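You operate a simulated robot arm through the tools that you are given. There is no shell and no other tool. Be economical: measure what you need, move in short steps, check, and stop when the job is done.

The job below is to be done with a simulated robot arm. You get a single attempt, and the scene is never put back.

JOB
Run a warm basin: cold to the lower line, hot to the upper line, then lather it with the soap.
Fine: cold first, so that it ends at 30 to 42 degrees; keep off the hot spout and pipe; taps off, nothing spilt, the soap back in its dish.

The check looks at the end state, three seconds after you hand in, the way a careful person would. Anything else that was tipped, shoved, dropped, spilled or broken makes it a failure.

ROBOT AND FRAMES
A 7-joint arm with a two-finger parallel gripper, fixed in place. Base frame: the origin is at the foot of the arm, x ahead of it, y to its left, z up. Lengths are in mm, angles in degrees, forces in N, time in s.
With the tool pointing down near the work surface it reaches from about 340 to 760 mm from the base axis. Its first joint turns from -115.0 to 115.0 degrees. Payload 3.91 kg.
The TCP is the grasp point between the finger pads, 30 mm short of the fingertips. In the tool frame z runs along the fingers and y along their closing line. Largest opening 110 mm; finger width 20, thickness 10; the body of the gripper, 48 by 112 mm, starts 55 mm behind the TCP.
Orientation is that of the tool frame in the base frame, as a unit quaternion [w, x, y, z]. With the fingers straight down and closing along the base's y, the tool's x points along the base's -x, its y along +y and its z along -z.

CONTROLS
- The arm moves only by the tool step_arm. Its arguments are lists of equal length, an entry for each row: "slide": the shift along the tool's x, y, z in units of 30 mm (1.0 is 30 mm), a list of three; "turn": the turn, a rotation vector about the tool's x, y, z in units of 8 degrees (1.0 is 8 degrees), a list of three; "gripper": the opening, from 0 (shut) to 1 (fully open). In form: {"slide": [[x, y, z], ...], "turn": [[rx, ry, rz], ...], "gripper": [gripper, ...]}. A call has 1 to 10 rows; each row shifts and turns the commanded pose from where the row before left it, along the tool's axes as they then stand. A call with a number of a shift or a turn outside -1 to 1 is refused whole. Rows are played at 5 a second. More than 50 mm and 8.6 degrees between two rows, or a gripper value outside its range, and nothing of the call is played. A pose out of reach is approached as far as the arm can. The call stops where the force on the tool passes 40 N (or 10 N more than at its start, if that is more) or the arm is blocked; 0.2 s more then pass. The fingers move at their own pace (about 108 mm/s each) and stop on an object; they squeeze with about 42 N. The grip force told is the motor's: it shows also when the fingers shut on nothing. Time passes only in rows, and 0.2 s behind the last, so rows that do not move let the fingers close. It gives the time, the measured TCP pose, the force on the tool (base axes), the opening and the grip force at its end, in the units of the frame above (readings bear some noise), and new pictures: "pictures" is both (left out), scene, wrist or none.
- Cameras (640 x 400 px; columns grow to the right, rows downward): "scene" is fixed at [398.6, -650.5, 1567.5]; the picture's right is [0.99, 0.17, 0.00], its down [0.08, -0.45, -0.89] and it looks along [-0.15, 0.88, -0.45] (base axes); focal length 338 px, centre (320, 200). "wrist" rides on the gripper at [72, 17, -103] in the tool frame; the picture's right is [-0.23, 0.97, 0.00], its down [-0.76, -0.18, -0.62] and it looks along [-0.61, -0.14, 0.78] (tool axes); focal length 222 px, centre (320, 200). There is no depth. A picture from a camera that has moved, and an enlarged one, comes with that camera's place and axes in the base frame and with its lens.
- raise_lower(by): slides the trunk up (or, below 0, down) by that many mm; the arm rides with it, the base frame stays. It gives what a move gives, with no picture.
- inspect(camera, box): a new picture of the part [left, top, right, bottom] of that camera's present view, enlarged. No time passes.
- sign_off(): hands the job in; it is judged then, once.

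Work in short steps. Places have to be worked out from the pictures, the camera data and where the tool is seen: move nearer, look again, correct. Check each grasp and each placing, and mend what went wrong. You have 120 turns and 200 pictures in all, those below and enlarged ones among them. Open the gripper and draw the arm clear of the work before you hand the job in, unless the task says otherwise; then end with one line.

The tools are called as a command line: name --argument value ..., lists and objects as JSON in quotes. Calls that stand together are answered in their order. step_arm: Moves the arm, as the interface text tells. Its arguments: {"type":"object","properties":{"slide":{"type":"array"},"turn":{"type":"array"},"gripper":{"type":"array"},"pictures":{"type":"string","enum":["both","scene","wrist","none"]}},"required":["slide","turn","gripper"]} The other tools are called the same way: raise_lower (by) slides the trunk up or down; inspect (camera, box) takes an enlarged picture of a part of a camera's view; sign_off () hands the job in.

At the start:

```text
t: 0.0
position: [103.9, 528.8, 1103.6]
ee_rot: [0.001, -0.001, 1.0, 0.0]
contact_force: [0.9, 0.1, 0.0]
opening: 109.9
grasp_force: 0.0
trunk travel left (down, up): [-750.0, 240.0]
```

scene: 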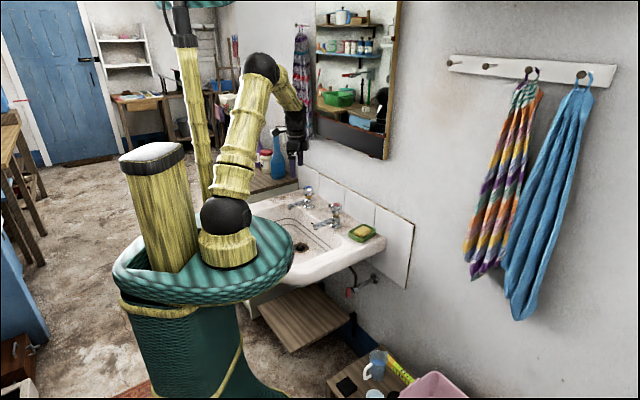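
wrist: 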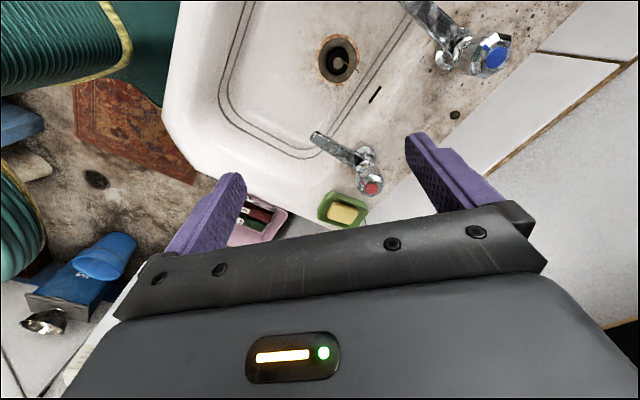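

I see a basin with a blue (cold) tap, a red (hot) tap, soap in a green dish, and a dark drain hole. I'll enlarge both views first to look at the drain, plug and lines.

inspect --camera "wrist" --box '[160, 0, 560, 250]'

inspect --camera "scene" --box '[230, 160, 430, 310]'

inspect --camera "scene" --box '[310, 320, 480, 400]'

```text
1.60 times, centred on (360, 125) of wrist
camera zoom: at [31.9, 546.1, 1205.8], right [0.23, 0.97, 0.0], down [0.76, -0.18, 0.62], along [0.61, -0.14, -0.78], focal length 355 px, centre (256, 320)
```

zoom: 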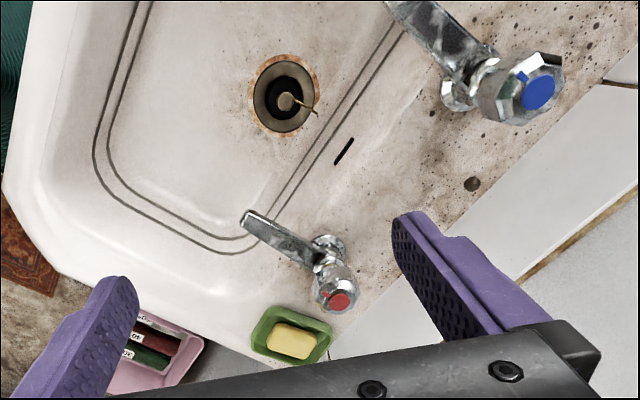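

```text
2.67 times, centred on (330, 235) of scene
camera zoom: at [398.6, -650.5, 1567.5], right [0.99, 0.17, 0.0], down [0.08, -0.45, -0.89], along [-0.15, 0.88, -0.45], focal length 901 px, centre (293, 107)
```

zoom: 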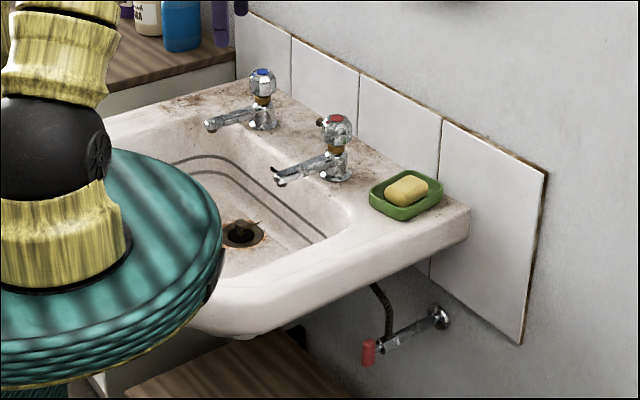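

```text
3.76 times, centred on (395, 360) of scene
camera zoom: at [398.6, -650.5, 1567.5], right [0.99, 0.17, 0.0], down [0.08, -0.45, -0.89], along [-0.15, 0.88, -0.45], focal length 1272 px, centre (38, -402)
```

zoom: 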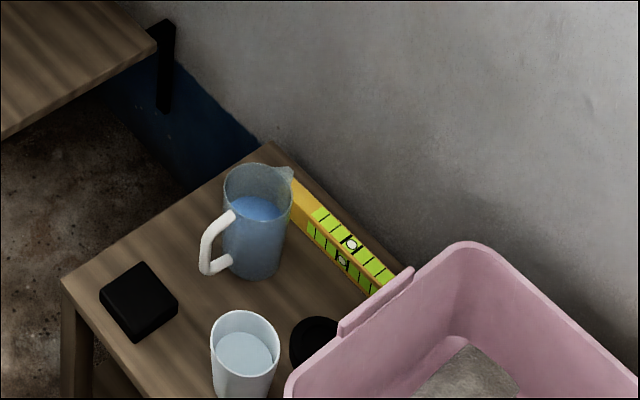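

The taps seem to be at about hot (260,581,915) and cold (111,738,913), with the drain near (100,568,700). I'll zoom in on the drain and on the valve under the basin.

inspect --camera "wrist" --box '[300, 25, 396, 85]'

inspect --camera "scene" --box '[280, 180, 400, 255]'

inspect --camera "scene" --box '[330, 255, 410, 305]'

```text
6.67 times, centred on (348, 55) of wrist
camera zoom: at [31.9, 546.1, 1205.8], right [0.23, 0.97, 0.0], down [0.76, -0.18, 0.62], along [0.61, -0.14, -0.78], focal length 1481 px, centre (133, 1167)
```

zoom: 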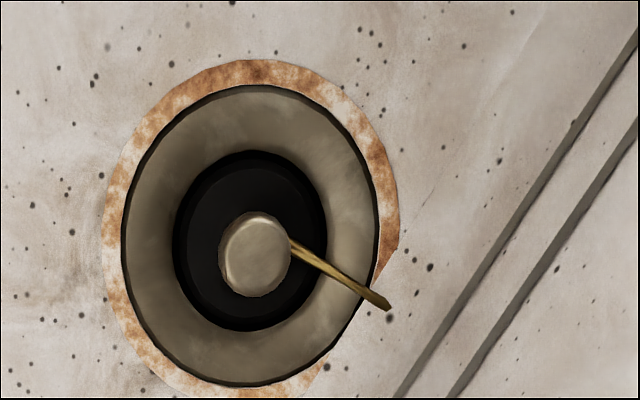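

```text
5.33 times, centred on (340, 218) of scene
camera zoom: at [398.6, -650.5, 1567.5], right [0.99, 0.17, 0.0], down [0.08, -0.45, -0.89], along [-0.15, 0.88, -0.45], focal length 1803 px, centre (213, 107)
```

zoom: 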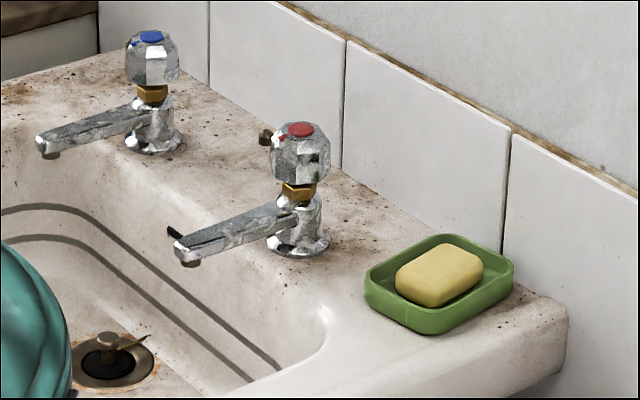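

```text
8.00 times, centred on (370, 280) of scene
camera zoom: at [398.6, -650.5, 1567.5], right [0.99, 0.17, 0.0], down [0.08, -0.45, -0.89], along [-0.15, 0.88, -0.45], focal length 2704 px, centre (-80, -440)
```

zoom: 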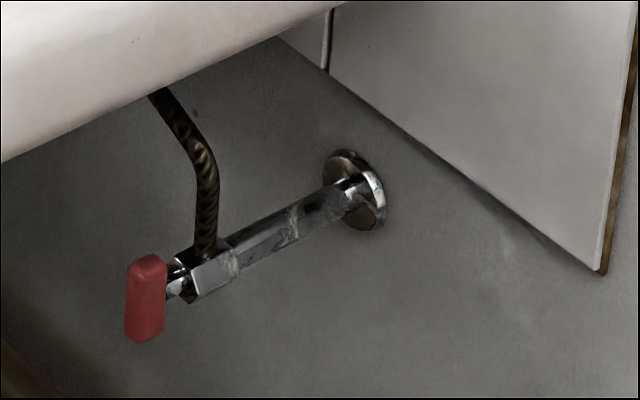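

The plug appears to be seated in the waste, and the hot supply valve handle is in line with its outlet. I'll turn the tool square to the wall, about 43.5°, and move above the cold tap at a safe height to measure it.

step_arm --slide '[[0, 0, 0], [0, 0, 0], [0, 0, 0], [0, 0, 0], [0, 0, 0], [0, 0, 0]]' --turn '[[0, 0, -0.906], [0, 0, -0.906], [0, 0, -0.906], [0, 0, -0.906], [0, 0, -0.906], [0, 0, -0.906]]' --gripper '[1, 1, 1, 1, 1, 1]' --pictures "none"

step_arm --slide '[[-0.64, 0.96, 0.5], [-0.64, 0.96, 0.5], [-0.64, 0.96, 0.5], [-0.64, 0.96, 0.5], [-0.64, 0.96, 0.5]]' --turn '[[0, 0, 0], [0, 0, 0], [0, 0, 0], [0, 0, 0], [0, 0, 0]]' --gripper '[1, 1, 1, 1, 1]'

```text
t: 1.4
position: [104.9, 528.5, 1103.2]
ee_rot: [0.0, -0.372, 0.928, 0.0]
contact_force: [-1.2, -0.5, -0.3]
opening: 109.8
grasp_force: 0.0
trunk travel left (down, up): [-750.0, 240.0]
```

```text
t: 2.6
position: [73.6, 701.0, 1026.7]
ee_rot: [-0.001, -0.372, 0.928, -0.002]
contact_force: [-0.1, 1.6, 2.0]
opening: 110.1
grasp_force: 0.1
trunk travel left (down, up): [-750.0, 240.0]
camera wrist: at [8.9, 664.9, 1130.9], right [-0.51, 0.86, 0.0], down [0.67, 0.4, 0.62], along [0.54, 0.31, -0.78], focal length 222 px, centre (320, 200)
```

scene: 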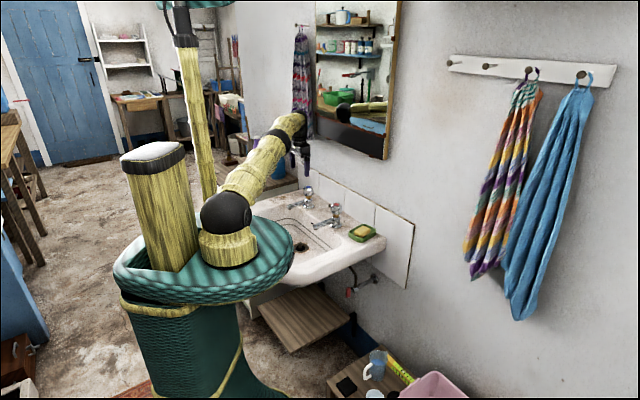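
wrist: 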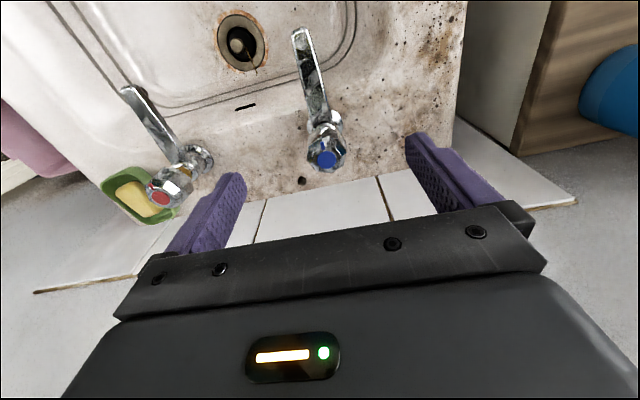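

The cold knob's top is at about (108,730,~912). I'll move the tool straight above it with the fingertips still clear.

step_arm --slide '[[-0.75, -0.04, 0.85], [-0.75, -0.04, 0.85]]' --turn '[[0, 0, 0], [0, 0, 0]]' --gripper '[1, 1]'

inspect --camera "scene" --box '[270, 140, 350, 220]'

```text
t: 3.2
position: [110.7, 700.8, 978.5]
ee_rot: [0.0, -0.37, 0.929, 0.0]
contact_force: [0.3, -0.2, 0.7]
opening: 110.0
grasp_force: 0.1
out of reach, approached as far as the arm can: row 1, 2
trunk travel left (down, up): [-750.0, 240.0]
camera wrist: at [46.7, 663.9, 1080.8], right [-0.51, 0.86, 0.0], down [0.67, 0.4, 0.62], along [0.54, 0.32, -0.78], focal length 222 px, centre (320, 200)
```

scene: 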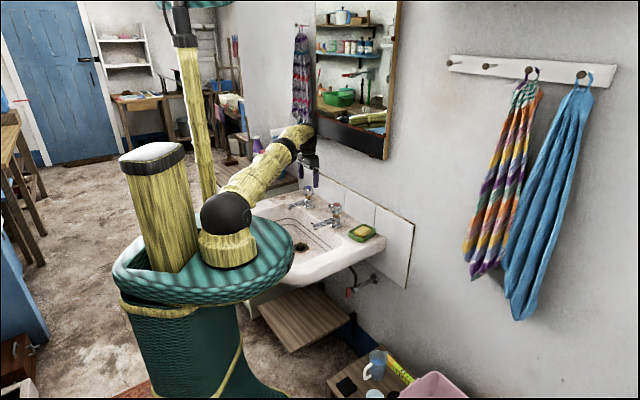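
wrist: 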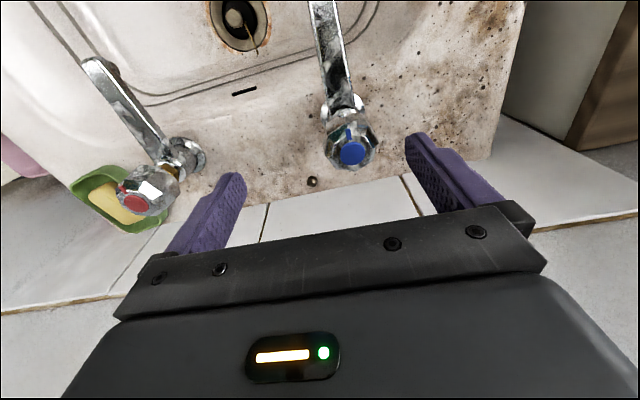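

```text
5.00 times, centred on (310, 180) of scene
camera zoom: at [398.6, -650.5, 1567.5], right [0.99, 0.17, 0.0], down [0.08, -0.45, -0.89], along [-0.15, 0.88, -0.45], focal length 1690 px, centre (370, 300)
```

zoom: 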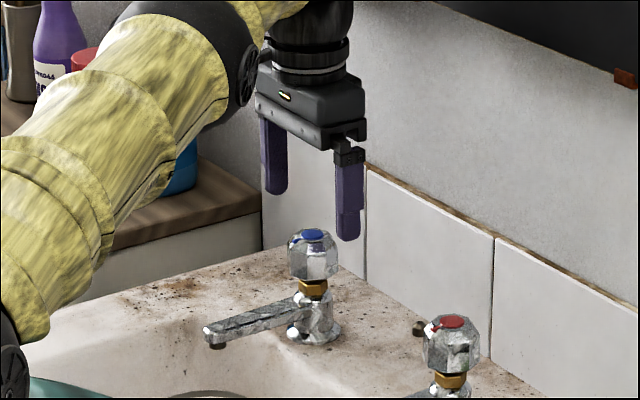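

The arm ran out of reach at this height (radius about 709, and the knob is at 739). Raising the trunk should put the arm lower relative to its shoulder and extend its reach, so I'll raise it 100 mm.

raise_lower --by 100

```text
t: 4.5
position: [111.2, 701.7, 1078.0]
ee_rot: [0.0, -0.372, 0.928, -0.001]
contact_force: [-0.3, -0.3, 0.1]
opening: 109.9
grasp_force: 0.1
trunk travel left (down, up): [-850.0, 140.0]
```

The tool rose with the trunk. Now I'll go down 90 mm and check where the pose ends up.

step_arm --slide '[[0, 0, 1], [0, 0, 1], [0, 0, 0.9]]' --turn '[[0, 0, 0], [0, 0, 0], [0, 0, 0]]' --gripper '[1, 1, 1]' --pictures "none"

```text
t: 5.3
position: [110.5, 700.6, 990.9]
ee_rot: [0.001, -0.371, 0.929, 0.0]
contact_force: [-0.3, 0.1, 0.0]
opening: 109.8
grasp_force: 0.0
trunk travel left (down, up): [-850.0, 140.0]
```

The pose resumed from the measured spot. Next I'll shift over the knob at (106,731).

step_arm --slide '[[-0.57, 0.84, 0.4]]' --turn '[[0, 0, 0]]' --gripper '[1]'

inspect --camera "scene" --box '[270, 140, 350, 220]'

```text
t: 5.7
position: [110.5, 700.1, 989.0]
ee_rot: [0.001, -0.371, 0.929, 0.0]
contact_force: [-1.0, 0.4, 0.3]
opening: 110.0
grasp_force: 0.1
out of reach, approached as far as the arm can: row 1
trunk travel left (down, up): [-850.0, 140.0]
camera wrist: at [45.8, 662.1, 1092.0], right [-0.51, 0.86, 0.0], down [0.67, 0.4, 0.62], along [0.54, 0.32, -0.78], focal length 222 px, centre (320, 200)
```

scene: 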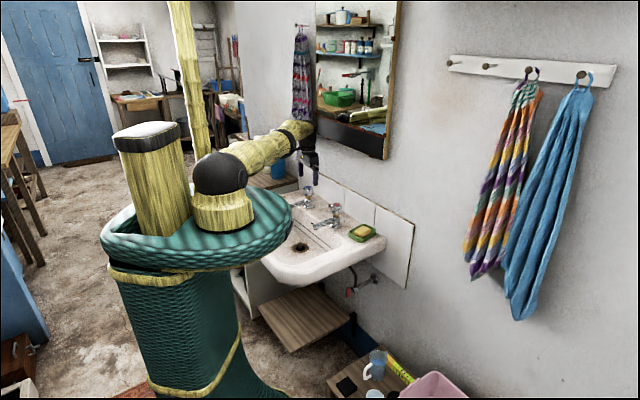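
wrist: 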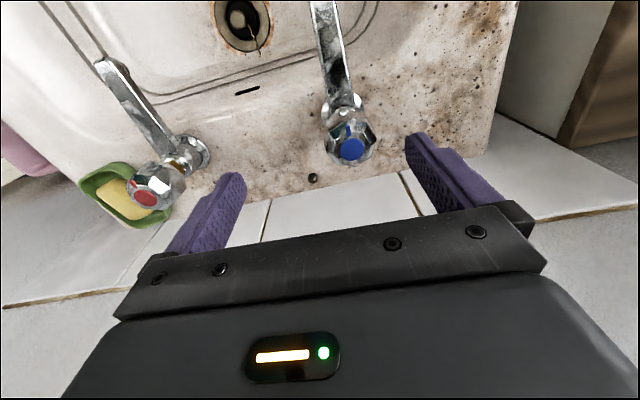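

```text
5.00 times, centred on (310, 180) of scene
camera zoom: at [398.6, -650.5, 1567.5], right [0.99, 0.17, 0.0], down [0.08, -0.45, -0.89], along [-0.15, 0.88, -0.45], focal length 1690 px, centre (370, 300)
```

zoom: 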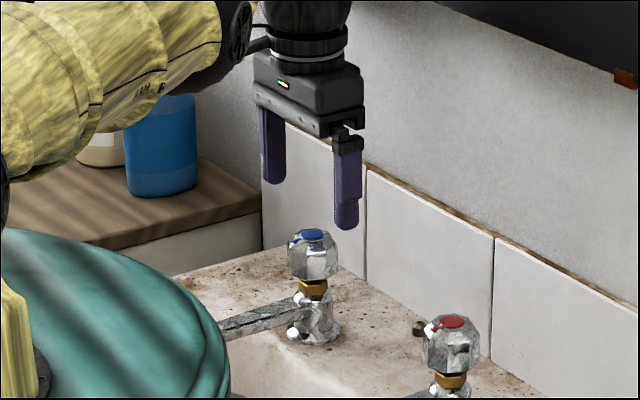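

Reach stayed at about 709. I'll go down a little and try small outward steps to see where the limit really is.

step_arm --slide '[[0, 0, 0.9], [0, 0.3, 0], [0, 0.3, 0]]' --turn '[[0, 0, 0], [0, 0, 0], [0, 0, 0]]' --gripper '[1, 1, 1]' --pictures "none"

step_arm --slide '[[-0.3, 0.1, 0], [-0.3, 0.1, 0]]' --turn '[[0, 0, 0], [0, 0, 0]]' --gripper '[1, 1]' --pictures "none"

```text
t: 6.5
position: [98.9, 697.1, 965.4]
ee_rot: [0.0, -0.371, 0.929, -0.001]
contact_force: [0.5, 0.1, -0.2]
opening: 110.0
grasp_force: 0.1
out of reach, approached as far as the arm can: row 1, 2, 3
trunk travel left (down, up): [-850.0, 140.0]
```

```text
t: 7.1
position: [97.5, 696.1, 965.7]
ee_rot: [0.0, -0.371, 0.929, 0.0]
contact_force: [1.1, 0.3, 0.5]
opening: 109.8
grasp_force: 0.0
out of reach, approached as far as the arm can: row 1, 2
trunk travel left (down, up): [-850.0, 140.0]
```

Going lower shortened the reach, so the shoulder is above the best height; my fit puts it at TCP height ≈1123 with the trunk at +100. I'll raise the tool 200 mm and lower the trunk 215 mm.

step_arm --slide '[[0.2, 0, -1], [0.2, 0, -1], [0, 0, -1], [0, 0, -1], [0, 0, -1], [0, 0, -1], [0, 0, -1]]' --turn '[[0, 0, 0], [0, 0, 0], [0, 0, 0], [0, 0, 0], [0, 0, 0], [0, 0, 0], [0, 0, 0]]' --gripper '[1, 1, 1, 1, 1, 1, 1]' --pictures "none"

raise_lower --by -215

```text
t: 8.7
position: [88.8, 688.0, 1176.2]
ee_rot: [0.001, -0.371, 0.929, 0.0]
contact_force: [-0.2, -0.6, -0.5]
opening: 110.1
grasp_force: 0.1
trunk travel left (down, up): [-850.0, 140.0]
```

```text
t: 11.0
position: [89.3, 688.1, 961.4]
ee_rot: [0.0, -0.37, 0.929, 0.0]
contact_force: [0.3, -0.6, 1.2]
opening: 110.1
grasp_force: 0.0
trunk travel left (down, up): [-635.0, 355.0]
```

Now I'll try moving over the knob.

step_arm --slide '[[-0.7, 0.33, 0], [-0.7, 0.33, 0]]' --turn '[[0, 0, 0], [0, 0, 0]]' --gripper '[1, 1]'

inspect --camera "scene" --box '[270, 140, 350, 220]'

```text
t: 11.6
position: [101.8, 693.4, 958.8]
ee_rot: [0.0, -0.371, 0.929, 0.001]
contact_force: [0.7, 0.4, -0.1]
opening: 110.0
grasp_force: 0.0
out of reach, approached as far as the arm can: row 1, 2
trunk travel left (down, up): [-635.0, 355.0]
camera wrist: at [36.3, 657.2, 1061.0], right [-0.51, 0.86, 0.0], down [0.67, 0.4, 0.62], along [0.54, 0.32, -0.78], focal length 222 px, centre (320, 200)
```

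scene: 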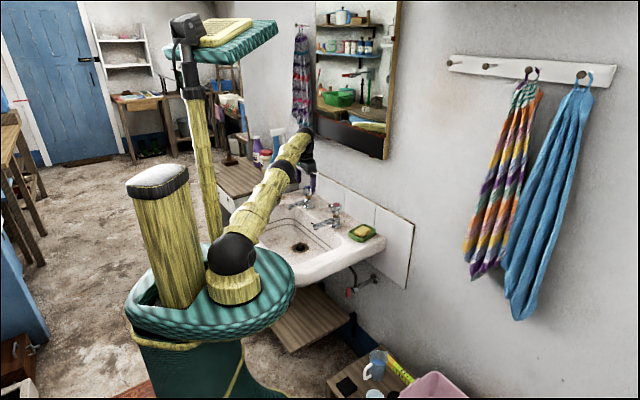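
wrist: 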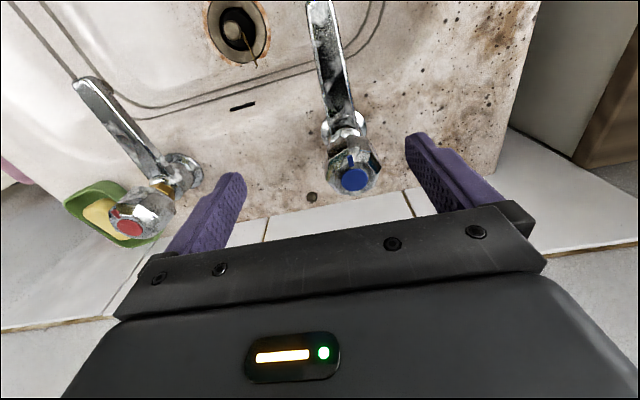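

```text
5.00 times, centred on (310, 180) of scene
camera zoom: at [398.6, -650.5, 1567.5], right [0.99, 0.17, 0.0], down [0.08, -0.45, -0.89], along [-0.15, 0.88, -0.45], focal length 1690 px, centre (370, 300)
```

zoom: 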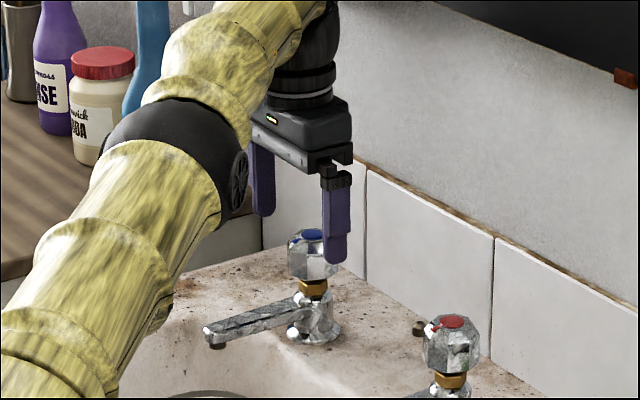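

With the tool vertical the reach tops out at about 711 mm. I'll tilt the tool 20° about its closing line, fingertips toward the wall, which gains reach and keeps the pads parallel to the knob axis.

step_arm --slide '[[0, 0, 0], [0, 0, 0], [0, 0, 0]]' --turn '[[0, -0.833, 0], [0, -0.833, 0], [0, -0.833, 0]]' --gripper '[1, 1, 1]' --pictures "none"

step_arm --slide '[[-0.55, 0.4, -0.2], [-0.55, 0.4, -0.2]]' --turn '[[0, 0, 0], [0, 0, 0]]' --gripper '[1, 1]'

inspect --camera "scene" --box '[270, 140, 350, 220]'

```text
t: 12.4
position: [101.2, 695.0, 957.6]
ee_rot: [0.162, -0.366, 0.914, 0.064]
contact_force: [-0.9, -1.1, 0.8]
opening: 110.2
grasp_force: 0.0
trunk travel left (down, up): [-635.0, 355.0]
```

```text
t: 13.0
position: [103.9, 730.1, 979.3]
ee_rot: [0.162, -0.365, 0.915, 0.065]
contact_force: [0.6, 0.5, 0.2]
opening: 110.0
grasp_force: 0.0
trunk travel left (down, up): [-635.0, 355.0]
camera wrist: at [16.5, 672.8, 1051.2], right [-0.52, 0.85, 0.08], down [0.49, 0.22, 0.85], along [0.7, 0.47, -0.53], focal length 222 px, centre (320, 200)
```

scene: 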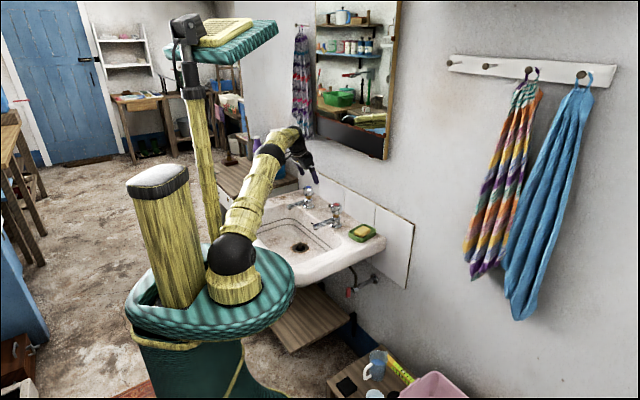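
wrist: 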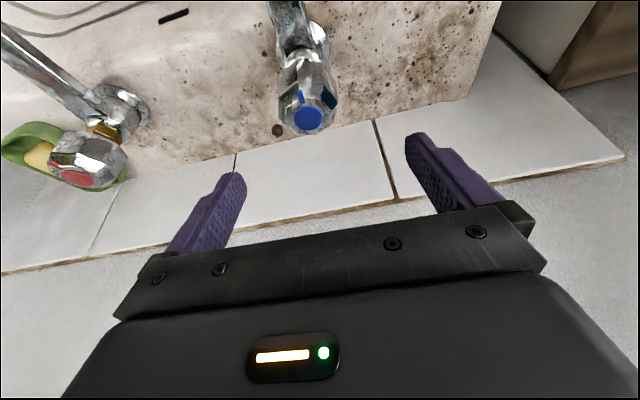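

```text
5.00 times, centred on (310, 180) of scene
camera zoom: at [398.6, -650.5, 1567.5], right [0.99, 0.17, 0.0], down [0.08, -0.45, -0.89], along [-0.15, 0.88, -0.45], focal length 1690 px, centre (370, 300)
```

zoom: 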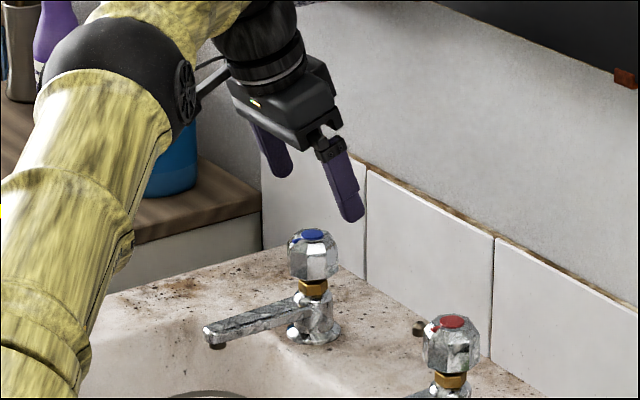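

The tilt works. The knob axis is at about (106,728) with its top near 916, so I'll descend vertically with open fingers to TCP z≈898.

step_arm --slide '[[0.307, -0.03, 0.845], [0.307, -0.03, 0.845], [0.307, -0.03, 0.845]]' --turn '[[0, 0, 0], [0, 0, 0], [0, 0, 0]]' --gripper '[1, 1, 1]'

inspect --camera "scene" --box '[270, 150, 350, 210]'

inspect --camera "wrist" --box '[220, 60, 440, 230]'

```text
t: 13.8
position: [106.5, 730.7, 897.5]
ee_rot: [0.161, -0.364, 0.915, 0.064]
contact_force: [-0.3, -0.1, -0.5]
opening: 110.2
grasp_force: 0.1
trunk travel left (down, up): [-635.0, 355.0]
camera wrist: at [19.9, 671.0, 969.6], right [-0.52, 0.85, 0.08], down [0.49, 0.22, 0.85], along [0.7, 0.47, -0.53], focal length 222 px, centre (320, 200)
```

scene: 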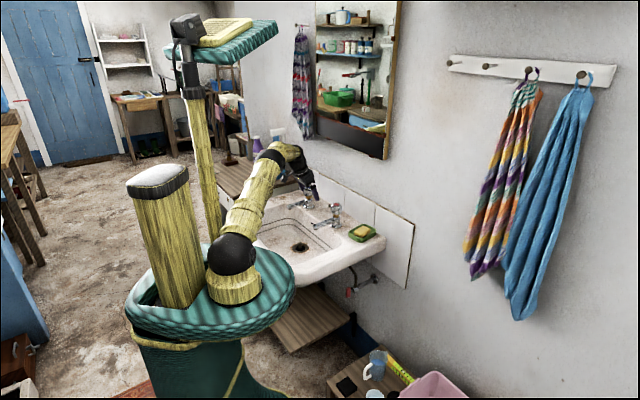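
wrist: 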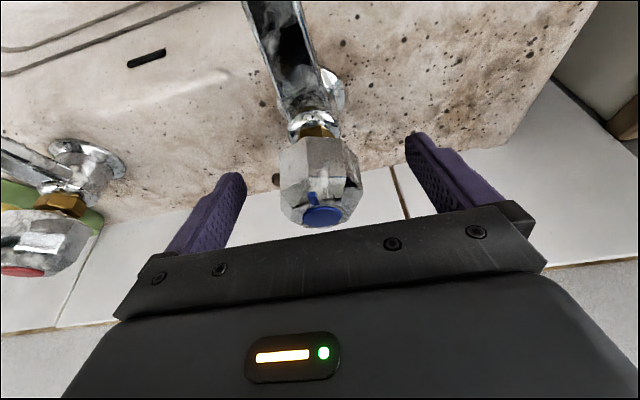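

```text
6.67 times, centred on (310, 180) of scene
camera zoom: at [398.6, -650.5, 1567.5], right [0.99, 0.17, 0.0], down [0.08, -0.45, -0.89], along [-0.15, 0.88, -0.45], focal length 2254 px, centre (387, 333)
```

zoom: 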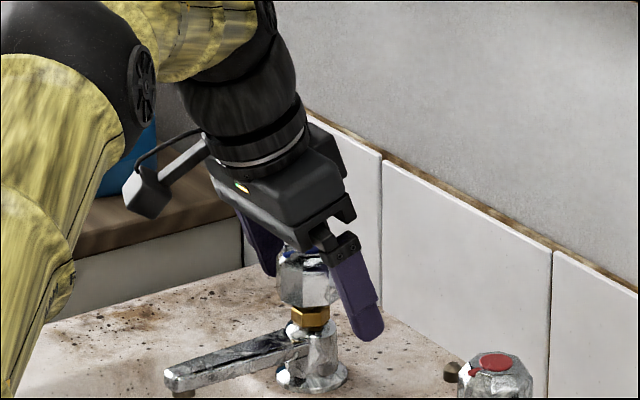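

```text
2.35 times, centred on (330, 145) of wrist
camera zoom: at [19.9, 671.0, 969.6], right [-0.52, 0.85, 0.08], down [0.49, 0.22, 0.85], along [0.7, 0.47, -0.53], focal length 523 px, centre (296, 329)
```

zoom: 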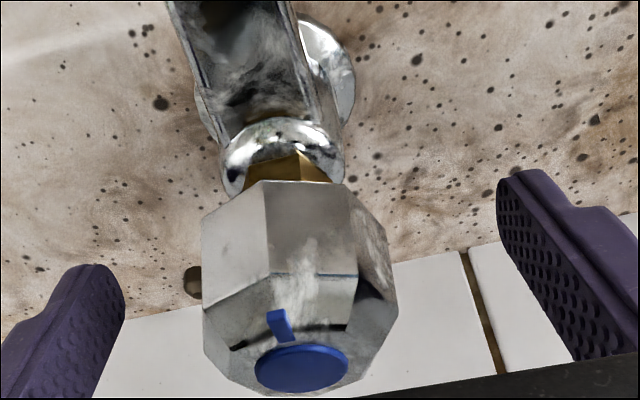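

The knob sits centred between the fingers. I'll close on it, then turn about 24° counter-clockwise, the usual opening direction, and look for water.

step_arm --slide '[[0, 0, 0], [0, 0, 0], [0, 0, 0]]' --turn '[[0, 0, 0], [0, 0, 0], [0, 0, 0]]' --gripper '[0.2, 0.2, 0.2]' --pictures "none"

step_arm --slide '[[0, 0, 0], [0, 0, 0], [0, 0, 0]]' --turn '[[-0.34, 0, -0.94], [-0.34, 0, -0.94], [-0.34, 0, -0.94]]' --gripper '[0.2, 0.2, 0.2]' --pictures "wrist"

inspect --camera "scene" --box '[270, 150, 350, 210]'

```text
t: 14.6
position: [107.0, 729.0, 898.4]
ee_rot: [0.161, -0.366, 0.914, 0.064]
contact_force: [-0.6, 1.0, -3.5]
opening: 47.2
grasp_force: 45.1
trunk travel left (down, up): [-635.0, 355.0]
```

```text
t: 15.4
position: [106.8, 729.1, 899.4]
ee_rot: [0.145, -0.548, 0.818, 0.096]
contact_force: [0.5, 1.8, -0.3]
opening: 47.2
grasp_force: 45.1
trunk travel left (down, up): [-635.0, 355.0]
camera wrist: at [51.0, 641.1, 969.9], right [-0.82, 0.57, 0.08], down [0.36, 0.4, 0.85], along [0.45, 0.72, -0.53], focal length 222 px, centre (320, 200)
```

wrist: 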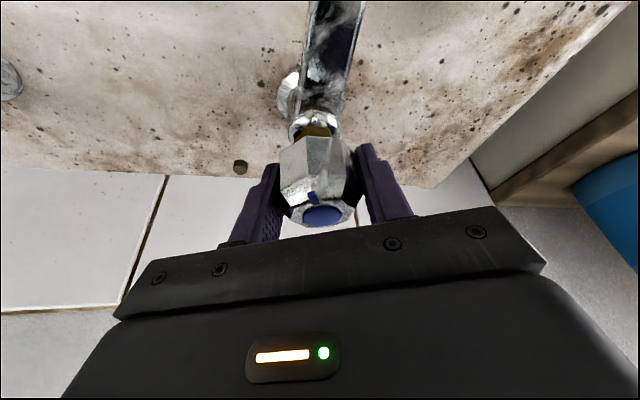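

```text
6.67 times, centred on (310, 180) of scene
camera zoom: at [398.6, -650.5, 1567.5], right [0.99, 0.17, 0.0], down [0.08, -0.45, -0.89], along [-0.15, 0.88, -0.45], focal length 2254 px, centre (387, 333)
```

zoom: 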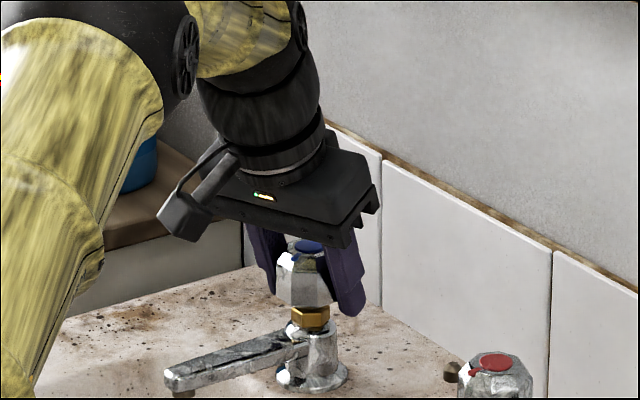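

The knob turned easily along with the gripper, and I see no water yet. I'll turn another 38° and look at the spout.

step_arm --slide '[[0, 0, 0], [0, 0, 0], [0, 0, 0], [0, 0, 0], [0, 0, 0]]' --turn '[[-0.34, 0, -0.94], [-0.34, 0, -0.94], [-0.34, 0, -0.94], [-0.34, 0, -0.94], [-0.34, 0, -0.94]]' --gripper '[0.2, 0.2, 0.2, 0.2, 0.2]' --pictures "wrist"

inspect --camera "scene" --box '[270, 170, 366, 260]'

```text
t: 16.6
position: [105.0, 729.5, 898.0]
ee_rot: [-0.102, 0.795, -0.581, -0.14]
contact_force: [-1.7, 4.2, -4.4]
opening: 47.4
grasp_force: 45.2
trunk travel left (down, up): [-635.0, 355.0]
camera wrist: at [120.2, 626.8, 970.1], right [-0.99, -0.09, 0.08], down [0.02, 0.53, 0.85], along [-0.12, 0.84, -0.53], focal length 222 px, centre (320, 200)
```

wrist: 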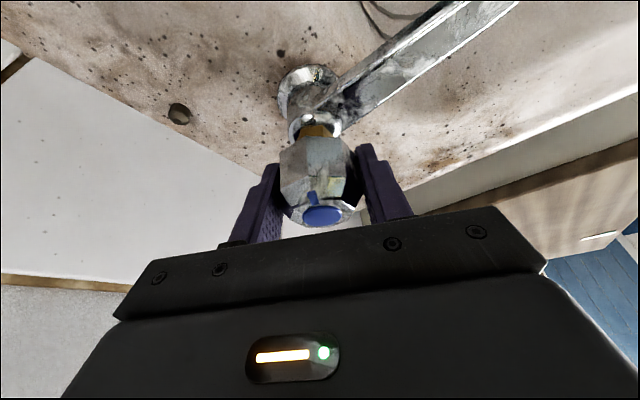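

```text
4.44 times, centred on (318, 215) of scene
camera zoom: at [398.6, -650.5, 1567.5], right [0.99, 0.17, 0.0], down [0.08, -0.45, -0.89], along [-0.15, 0.88, -0.45], focal length 1502 px, centre (329, 133)
```

zoom: 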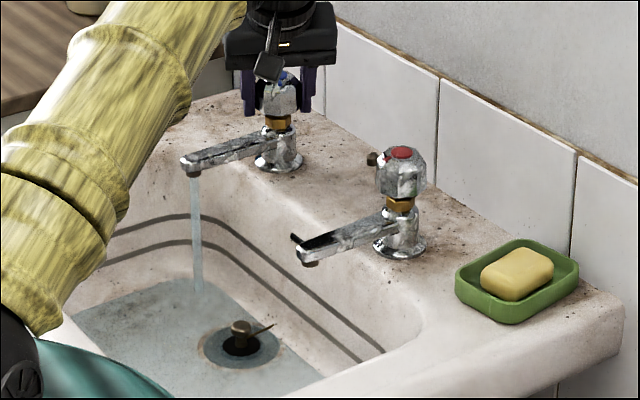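

Cold water is running and the basin bottom is already covered. I'll wait 1 s and look again to gauge the fill rate.

step_arm --slide '[[0, 0, 0], [0, 0, 0], [0, 0, 0], [0, 0, 0]]' --turn '[[0, 0, 0], [0, 0, 0], [0, 0, 0], [0, 0, 0]]' --gripper '[0.2, 0.2, 0.2, 0.2]' --pictures "none"

inspect --camera "scene" --box '[270, 170, 366, 260]'

```text
t: 17.6
position: [106.2, 730.0, 898.3]
ee_rot: [-0.102, 0.795, -0.582, -0.14]
contact_force: [-4.7, 1.6, -7.2]
opening: 47.4
grasp_force: 45.1
trunk travel left (down, up): [-635.0, 355.0]
```

```text
4.44 times, centred on (318, 215) of scene
camera zoom: at [398.6, -650.5, 1567.5], right [0.99, 0.17, 0.0], down [0.08, -0.45, -0.89], along [-0.15, 0.88, -0.45], focal length 1502 px, centre (329, 133)
```

zoom: 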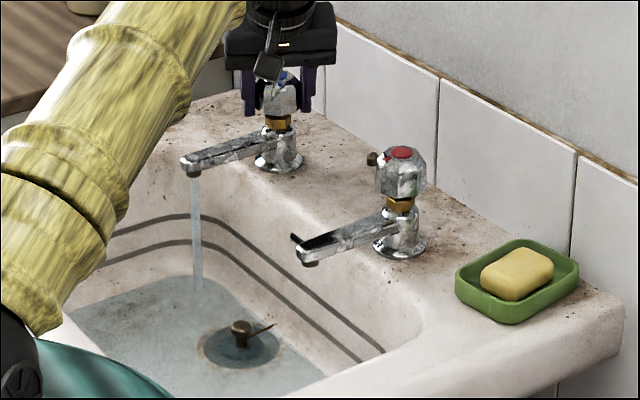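

The level is rising slowly and the plug seems to hold. I'll wait another 4 s.

step_arm --slide '[[0, 0, 0], [0, 0, 0], [0, 0, 0], [0, 0, 0], [0, 0, 0], [0, 0, 0], [0, 0, 0], [0, 0, 0], [0, 0, 0], [0, 0, 0]]' --turn '[[0, 0, 0], [0, 0, 0], [0, 0, 0], [0, 0, 0], [0, 0, 0], [0, 0, 0], [0, 0, 0], [0, 0, 0], [0, 0, 0], [0, 0, 0]]' --gripper '[0.2, 0.2, 0.2, 0.2, 0.2, 0.2, 0.2, 0.2, 0.2, 0.2]' --pictures "none"

step_arm --slide '[[0, 0, 0], [0, 0, 0], [0, 0, 0], [0, 0, 0], [0, 0, 0], [0, 0, 0], [0, 0, 0], [0, 0, 0], [0, 0, 0], [0, 0, 0]]' --turn '[[0, 0, 0], [0, 0, 0], [0, 0, 0], [0, 0, 0], [0, 0, 0], [0, 0, 0], [0, 0, 0], [0, 0, 0], [0, 0, 0], [0, 0, 0]]' --gripper '[0.2, 0.2, 0.2, 0.2, 0.2, 0.2, 0.2, 0.2, 0.2, 0.2]' --pictures "none"

inspect --camera "scene" --box '[270, 170, 366, 260]'

```text
t: 19.8
position: [105.8, 729.9, 897.8]
ee_rot: [-0.103, 0.795, -0.582, -0.139]
contact_force: [-5.7, -0.6, -7.2]
opening: 47.5
grasp_force: 44.8
trunk travel left (down, up): [-635.0, 355.0]
```

```text
t: 22.0
position: [106.0, 730.0, 898.1]
ee_rot: [-0.102, 0.795, -0.582, -0.139]
contact_force: [-5.7, -3.8, -8.6]
opening: 47.5
grasp_force: 45.0
trunk travel left (down, up): [-635.0, 355.0]
```

```text
4.44 times, centred on (318, 215) of scene
camera zoom: at [398.6, -650.5, 1567.5], right [0.99, 0.17, 0.0], down [0.08, -0.45, -0.89], along [-0.15, 0.88, -0.45], focal length 1502 px, centre (329, 133)
```

zoom: 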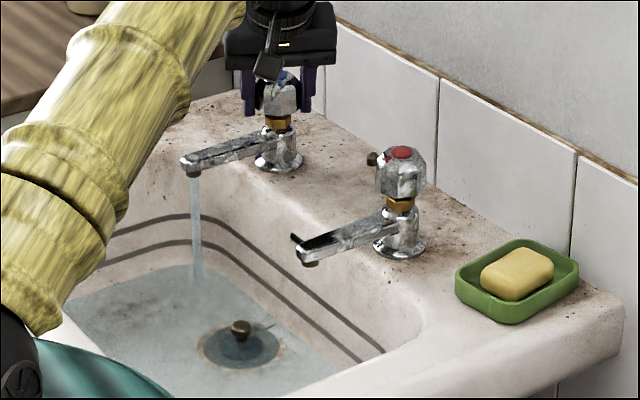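

It rises about a third of the way to the lower line every 4 s. I'll wait 4.4 s more.

step_arm --slide '[[0, 0, 0], [0, 0, 0], [0, 0, 0], [0, 0, 0], [0, 0, 0], [0, 0, 0], [0, 0, 0], [0, 0, 0], [0, 0, 0], [0, 0, 0]]' --turn '[[0, 0, 0], [0, 0, 0], [0, 0, 0], [0, 0, 0], [0, 0, 0], [0, 0, 0], [0, 0, 0], [0, 0, 0], [0, 0, 0], [0, 0, 0]]' --gripper '[0.2, 0.2, 0.2, 0.2, 0.2, 0.2, 0.2, 0.2, 0.2, 0.2]' --pictures "none"

step_arm --slide '[[0, 0, 0], [0, 0, 0], [0, 0, 0], [0, 0, 0], [0, 0, 0], [0, 0, 0], [0, 0, 0], [0, 0, 0], [0, 0, 0], [0, 0, 0]]' --turn '[[0, 0, 0], [0, 0, 0], [0, 0, 0], [0, 0, 0], [0, 0, 0], [0, 0, 0], [0, 0, 0], [0, 0, 0], [0, 0, 0], [0, 0, 0]]' --gripper '[0.2, 0.2, 0.2, 0.2, 0.2, 0.2, 0.2, 0.2, 0.2, 0.2]' --pictures "none"

inspect --camera "scene" --box '[270, 190, 350, 250]'

```text
t: 24.2
position: [105.7, 729.9, 896.6]
ee_rot: [-0.103, 0.795, -0.582, -0.139]
contact_force: [-5.2, -4.7, -11.3]
opening: 47.1
grasp_force: 44.9
trunk travel left (down, up): [-635.0, 355.0]
```

```text
t: 26.4
position: [105.0, 730.4, 898.6]
ee_rot: [-0.103, 0.794, -0.582, -0.139]
contact_force: [-5.1, -5.3, -11.9]
opening: 47.3
grasp_force: 45.1
trunk travel left (down, up): [-635.0, 355.0]
```

```text
6.67 times, centred on (310, 220) of scene
camera zoom: at [398.6, -650.5, 1567.5], right [0.99, 0.17, 0.0], down [0.08, -0.45, -0.89], along [-0.15, 0.88, -0.45], focal length 2254 px, centre (387, 67)
```

zoom: 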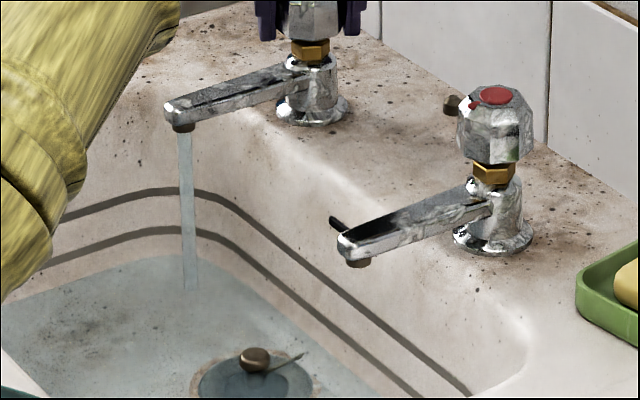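

It's slow: about 4.5 px still to go at roughly 0.2–0.3 px/s. I'll wait about 9 s before looking again.

step_arm --slide '[[0, 0, 0], [0, 0, 0], [0, 0, 0], [0, 0, 0], [0, 0, 0], [0, 0, 0], [0, 0, 0], [0, 0, 0], [0, 0, 0], [0, 0, 0]]' --turn '[[0, 0, 0], [0, 0, 0], [0, 0, 0], [0, 0, 0], [0, 0, 0], [0, 0, 0], [0, 0, 0], [0, 0, 0], [0, 0, 0], [0, 0, 0]]' --gripper '[0.2, 0.2, 0.2, 0.2, 0.2, 0.2, 0.2, 0.2, 0.2, 0.2]' --pictures "none"

step_arm --slide '[[0, 0, 0], [0, 0, 0], [0, 0, 0], [0, 0, 0], [0, 0, 0], [0, 0, 0], [0, 0, 0], [0, 0, 0], [0, 0, 0], [0, 0, 0]]' --turn '[[0, 0, 0], [0, 0, 0], [0, 0, 0], [0, 0, 0], [0, 0, 0], [0, 0, 0], [0, 0, 0], [0, 0, 0], [0, 0, 0], [0, 0, 0]]' --gripper '[0.2, 0.2, 0.2, 0.2, 0.2, 0.2, 0.2, 0.2, 0.2, 0.2]' --pictures "none"

step_arm --slide '[[0, 0, 0], [0, 0, 0], [0, 0, 0], [0, 0, 0], [0, 0, 0], [0, 0, 0], [0, 0, 0], [0, 0, 0], [0, 0, 0], [0, 0, 0]]' --turn '[[0, 0, 0], [0, 0, 0], [0, 0, 0], [0, 0, 0], [0, 0, 0], [0, 0, 0], [0, 0, 0], [0, 0, 0], [0, 0, 0], [0, 0, 0]]' --gripper '[0.2, 0.2, 0.2, 0.2, 0.2, 0.2, 0.2, 0.2, 0.2, 0.2]' --pictures "none"

step_arm --slide '[[0, 0, 0], [0, 0, 0], [0, 0, 0], [0, 0, 0], [0, 0, 0], [0, 0, 0], [0, 0, 0], [0, 0, 0], [0, 0, 0], [0, 0, 0]]' --turn '[[0, 0, 0], [0, 0, 0], [0, 0, 0], [0, 0, 0], [0, 0, 0], [0, 0, 0], [0, 0, 0], [0, 0, 0], [0, 0, 0], [0, 0, 0]]' --gripper '[0.2, 0.2, 0.2, 0.2, 0.2, 0.2, 0.2, 0.2, 0.2, 0.2]' --pictures "none"

inspect --camera "scene" --box '[270, 190, 350, 250]'

```text
t: 28.6
position: [104.9, 730.1, 898.1]
ee_rot: [-0.103, 0.795, -0.582, -0.139]
contact_force: [-5.0, -5.8, -12.2]
opening: 47.3
grasp_force: 45.0
trunk travel left (down, up): [-635.0, 355.0]
```

```text
t: 30.8
position: [105.4, 730.1, 898.3]
ee_rot: [-0.103, 0.795, -0.581, -0.139]
contact_force: [-3.8, -7.5, -11.8]
opening: 47.5
grasp_force: 45.6
trunk travel left (down, up): [-635.0, 355.0]
```

```text
t: 33.0
position: [105.5, 730.0, 898.6]
ee_rot: [-0.102, 0.794, -0.582, -0.14]
contact_force: [-7.4, -6.9, -12.6]
opening: 47.3
grasp_force: 45.3
trunk travel left (down, up): [-635.0, 355.0]
```

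```text
t: 35.2
position: [105.5, 729.9, 897.1]
ee_rot: [-0.103, 0.795, -0.581, -0.138]
contact_force: [-8.6, -6.4, -12.7]
opening: 47.3
grasp_force: 45.3
trunk travel left (down, up): [-635.0, 355.0]
```

```text
6.67 times, centred on (310, 220) of scene
camera zoom: at [398.6, -650.5, 1567.5], right [0.99, 0.17, 0.0], down [0.08, -0.45, -0.89], along [-0.15, 0.88, -0.45], focal length 2254 px, centre (387, 67)
```

zoom: 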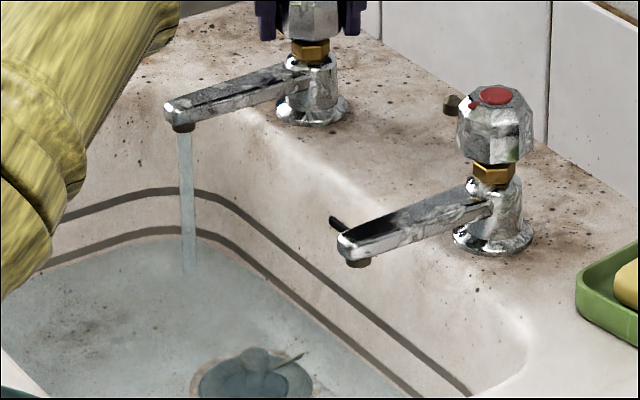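

The level is about 10 px below the lower line's centre in this view, and it rises about 2.2 px/s. I'll wait 2.2 s and check.

step_arm --slide '[[0, 0, 0], [0, 0, 0], [0, 0, 0], [0, 0, 0], [0, 0, 0], [0, 0, 0], [0, 0, 0], [0, 0, 0], [0, 0, 0], [0, 0, 0]]' --turn '[[0, 0, 0], [0, 0, 0], [0, 0, 0], [0, 0, 0], [0, 0, 0], [0, 0, 0], [0, 0, 0], [0, 0, 0], [0, 0, 0], [0, 0, 0]]' --gripper '[0.2, 0.2, 0.2, 0.2, 0.2, 0.2, 0.2, 0.2, 0.2, 0.2]' --pictures "none"

inspect --camera "scene" --box '[275, 215, 315, 245]'

```text
t: 37.4
position: [106.0, 730.1, 898.6]
ee_rot: [-0.103, 0.794, -0.582, -0.139]
contact_force: [-7.6, -4.4, -11.3]
opening: 47.4
grasp_force: 44.9
trunk travel left (down, up): [-635.0, 355.0]
```

```text
13.33 times, centred on (295, 230) of scene
camera zoom: at [398.6, -650.5, 1567.5], right [0.99, 0.17, 0.0], down [0.08, -0.45, -0.89], along [-0.15, 0.88, -0.45], focal length 4507 px, centre (653, -200)
```

zoom: 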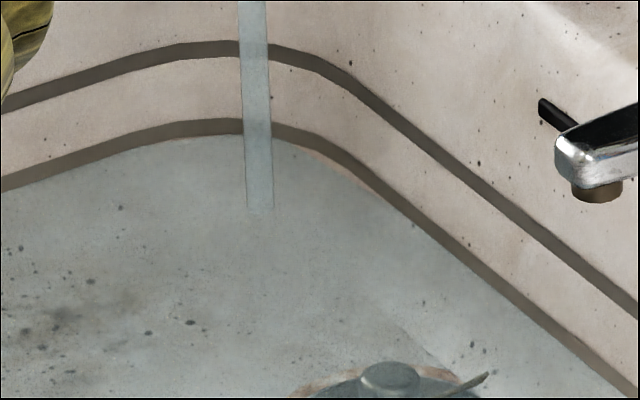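

The water has reached the bottom edge of the lower line. I'll close the tap now by turning clockwise back through the same angle.

step_arm --slide '[[0, 0, 0], [0, 0, 0], [0, 0, 0], [0, 0, 0], [0, 0, 0], [0, 0, 0], [0, 0, 0], [0, 0, 0]]' --turn '[[0.34, 0, 0.94], [0.34, 0, 0.94], [0.34, 0, 0.94], [0.34, 0, 0.94], [0.34, 0, 0.94], [0.34, 0, 0.94], [0.34, 0, 0.94], [0.34, 0, 0.94]]' --gripper '[0.2, 0.2, 0.2, 0.2, 0.2, 0.2, 0.2, 0.2]' --pictures "none"

inspect --camera "scene" --box '[270, 190, 350, 250]'

```text
t: 39.2
position: [106.6, 729.7, 898.9]
ee_rot: [0.162, -0.364, 0.915, 0.063]
contact_force: [3.8, 0.2, -4.7]
opening: 47.1
grasp_force: 45.2
trunk travel left (down, up): [-635.0, 355.0]
```

```text
6.67 times, centred on (310, 220) of scene
camera zoom: at [398.6, -650.5, 1567.5], right [0.99, 0.17, 0.0], down [0.08, -0.45, -0.89], along [-0.15, 0.88, -0.45], focal length 2254 px, centre (387, 67)
```

zoom: 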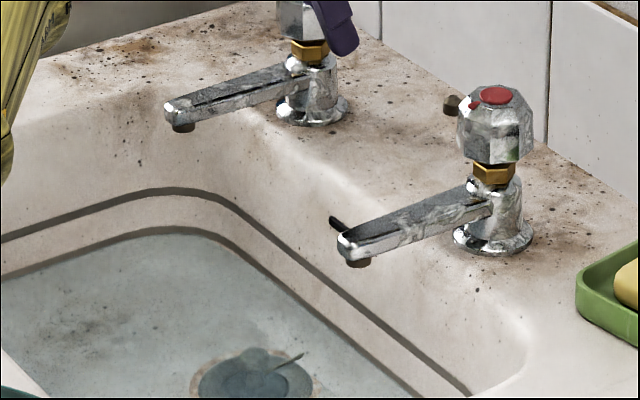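

The flow has stopped. I'll check how the level compares with the line.

inspect --camera "scene" --box '[275, 215, 315, 245]'

```text
13.33 times, centred on (295, 230) of scene
camera zoom: at [398.6, -650.5, 1567.5], right [0.99, 0.17, 0.0], down [0.08, -0.45, -0.89], along [-0.15, 0.88, -0.45], focal length 4507 px, centre (653, -200)
```

zoom: 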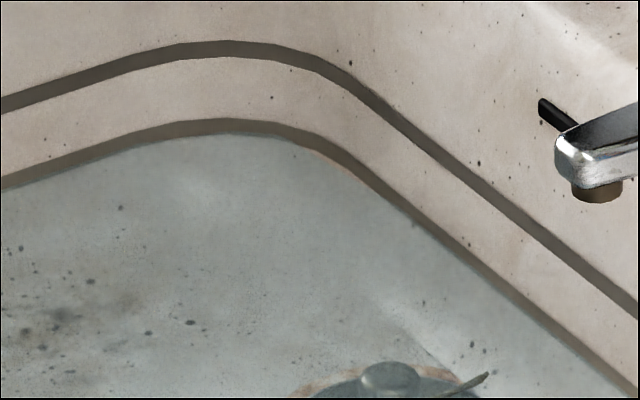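

The level sits right at the bottom edge of the lower line. One quick open-and-close should bring it to mid-line.

step_arm --slide '[[0, 0, 0], [0, 0, 0], [0, 0, 0], [0, 0, 0], [0, 0, 0], [0, 0, 0], [0, 0, 0], [0, 0, 0]]' --turn '[[-0.34, 0, -0.94], [-0.34, 0, -0.94], [-0.34, 0, -0.94], [-0.34, 0, -0.94], [-0.34, 0, -0.94], [-0.34, 0, -0.94], [-0.34, 0, -0.94], [-0.34, 0, -0.94]]' --gripper '[0.2, 0.2, 0.2, 0.2, 0.2, 0.2, 0.2, 0.2]' --pictures "none"

step_arm --slide '[[0, 0, 0], [0, 0, 0], [0, 0, 0], [0, 0, 0], [0, 0, 0], [0, 0, 0], [0, 0, 0], [0, 0, 0]]' --turn '[[0.34, 0, 0.94], [0.34, 0, 0.94], [0.34, 0, 0.94], [0.34, 0, 0.94], [0.34, 0, 0.94], [0.34, 0, 0.94], [0.34, 0, 0.94], [0.34, 0, 0.94]]' --gripper '[0.2, 0.2, 0.2, 0.2, 0.2, 0.2, 0.2, 0.2]' --pictures "none"

inspect --camera "scene" --box '[275, 205, 315, 245]'

```text
t: 41.0
position: [105.9, 729.3, 899.4]
ee_rot: [-0.102, 0.795, -0.582, -0.139]
contact_force: [1.6, 5.8, 0.0]
opening: 47.4
grasp_force: 45.1
trunk travel left (down, up): [-635.0, 355.0]
```

```text
t: 42.8
position: [107.2, 729.1, 899.5]
ee_rot: [0.161, -0.365, 0.915, 0.065]
contact_force: [4.0, 3.7, 4.3]
opening: 47.7
grasp_force: 44.8
trunk travel left (down, up): [-635.0, 355.0]
```

```text
10.00 times, centred on (295, 225) of scene
camera zoom: at [398.6, -650.5, 1567.5], right [0.99, 0.17, 0.0], down [0.08, -0.45, -0.89], along [-0.15, 0.88, -0.45], focal length 3380 px, centre (570, -50)
```

zoom: 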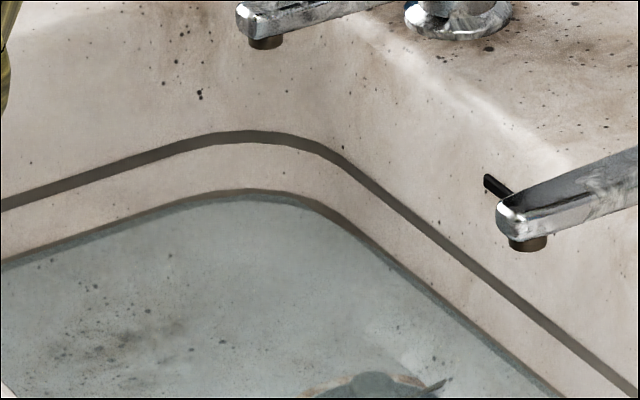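

The level is now at mid-line and the cold tap is off. I'll release, rise 120 mm, and untilt the tool.

step_arm --slide '[[0, 0, 0], [0, 0, 0], [-0.342, 0, -0.94], [-0.342, 0, -0.94], [-0.342, 0, -0.94], [-0.342, 0, -0.94]]' --turn '[[0, 0, 0], [0, 0, 0], [0, 0, 0], [0, 0, 0], [0, 0, 0], [0, 0, 0]]' --gripper '[1, 1, 1, 1, 1, 1]' --pictures "none"

```text
t: 44.2
position: [106.4, 728.5, 1019.8]
ee_rot: [0.16, -0.365, 0.915, 0.063]
contact_force: [-0.3, -0.3, 0.2]
opening: 110.2
grasp_force: 0.1
trunk travel left (down, up): [-635.0, 355.0]
```

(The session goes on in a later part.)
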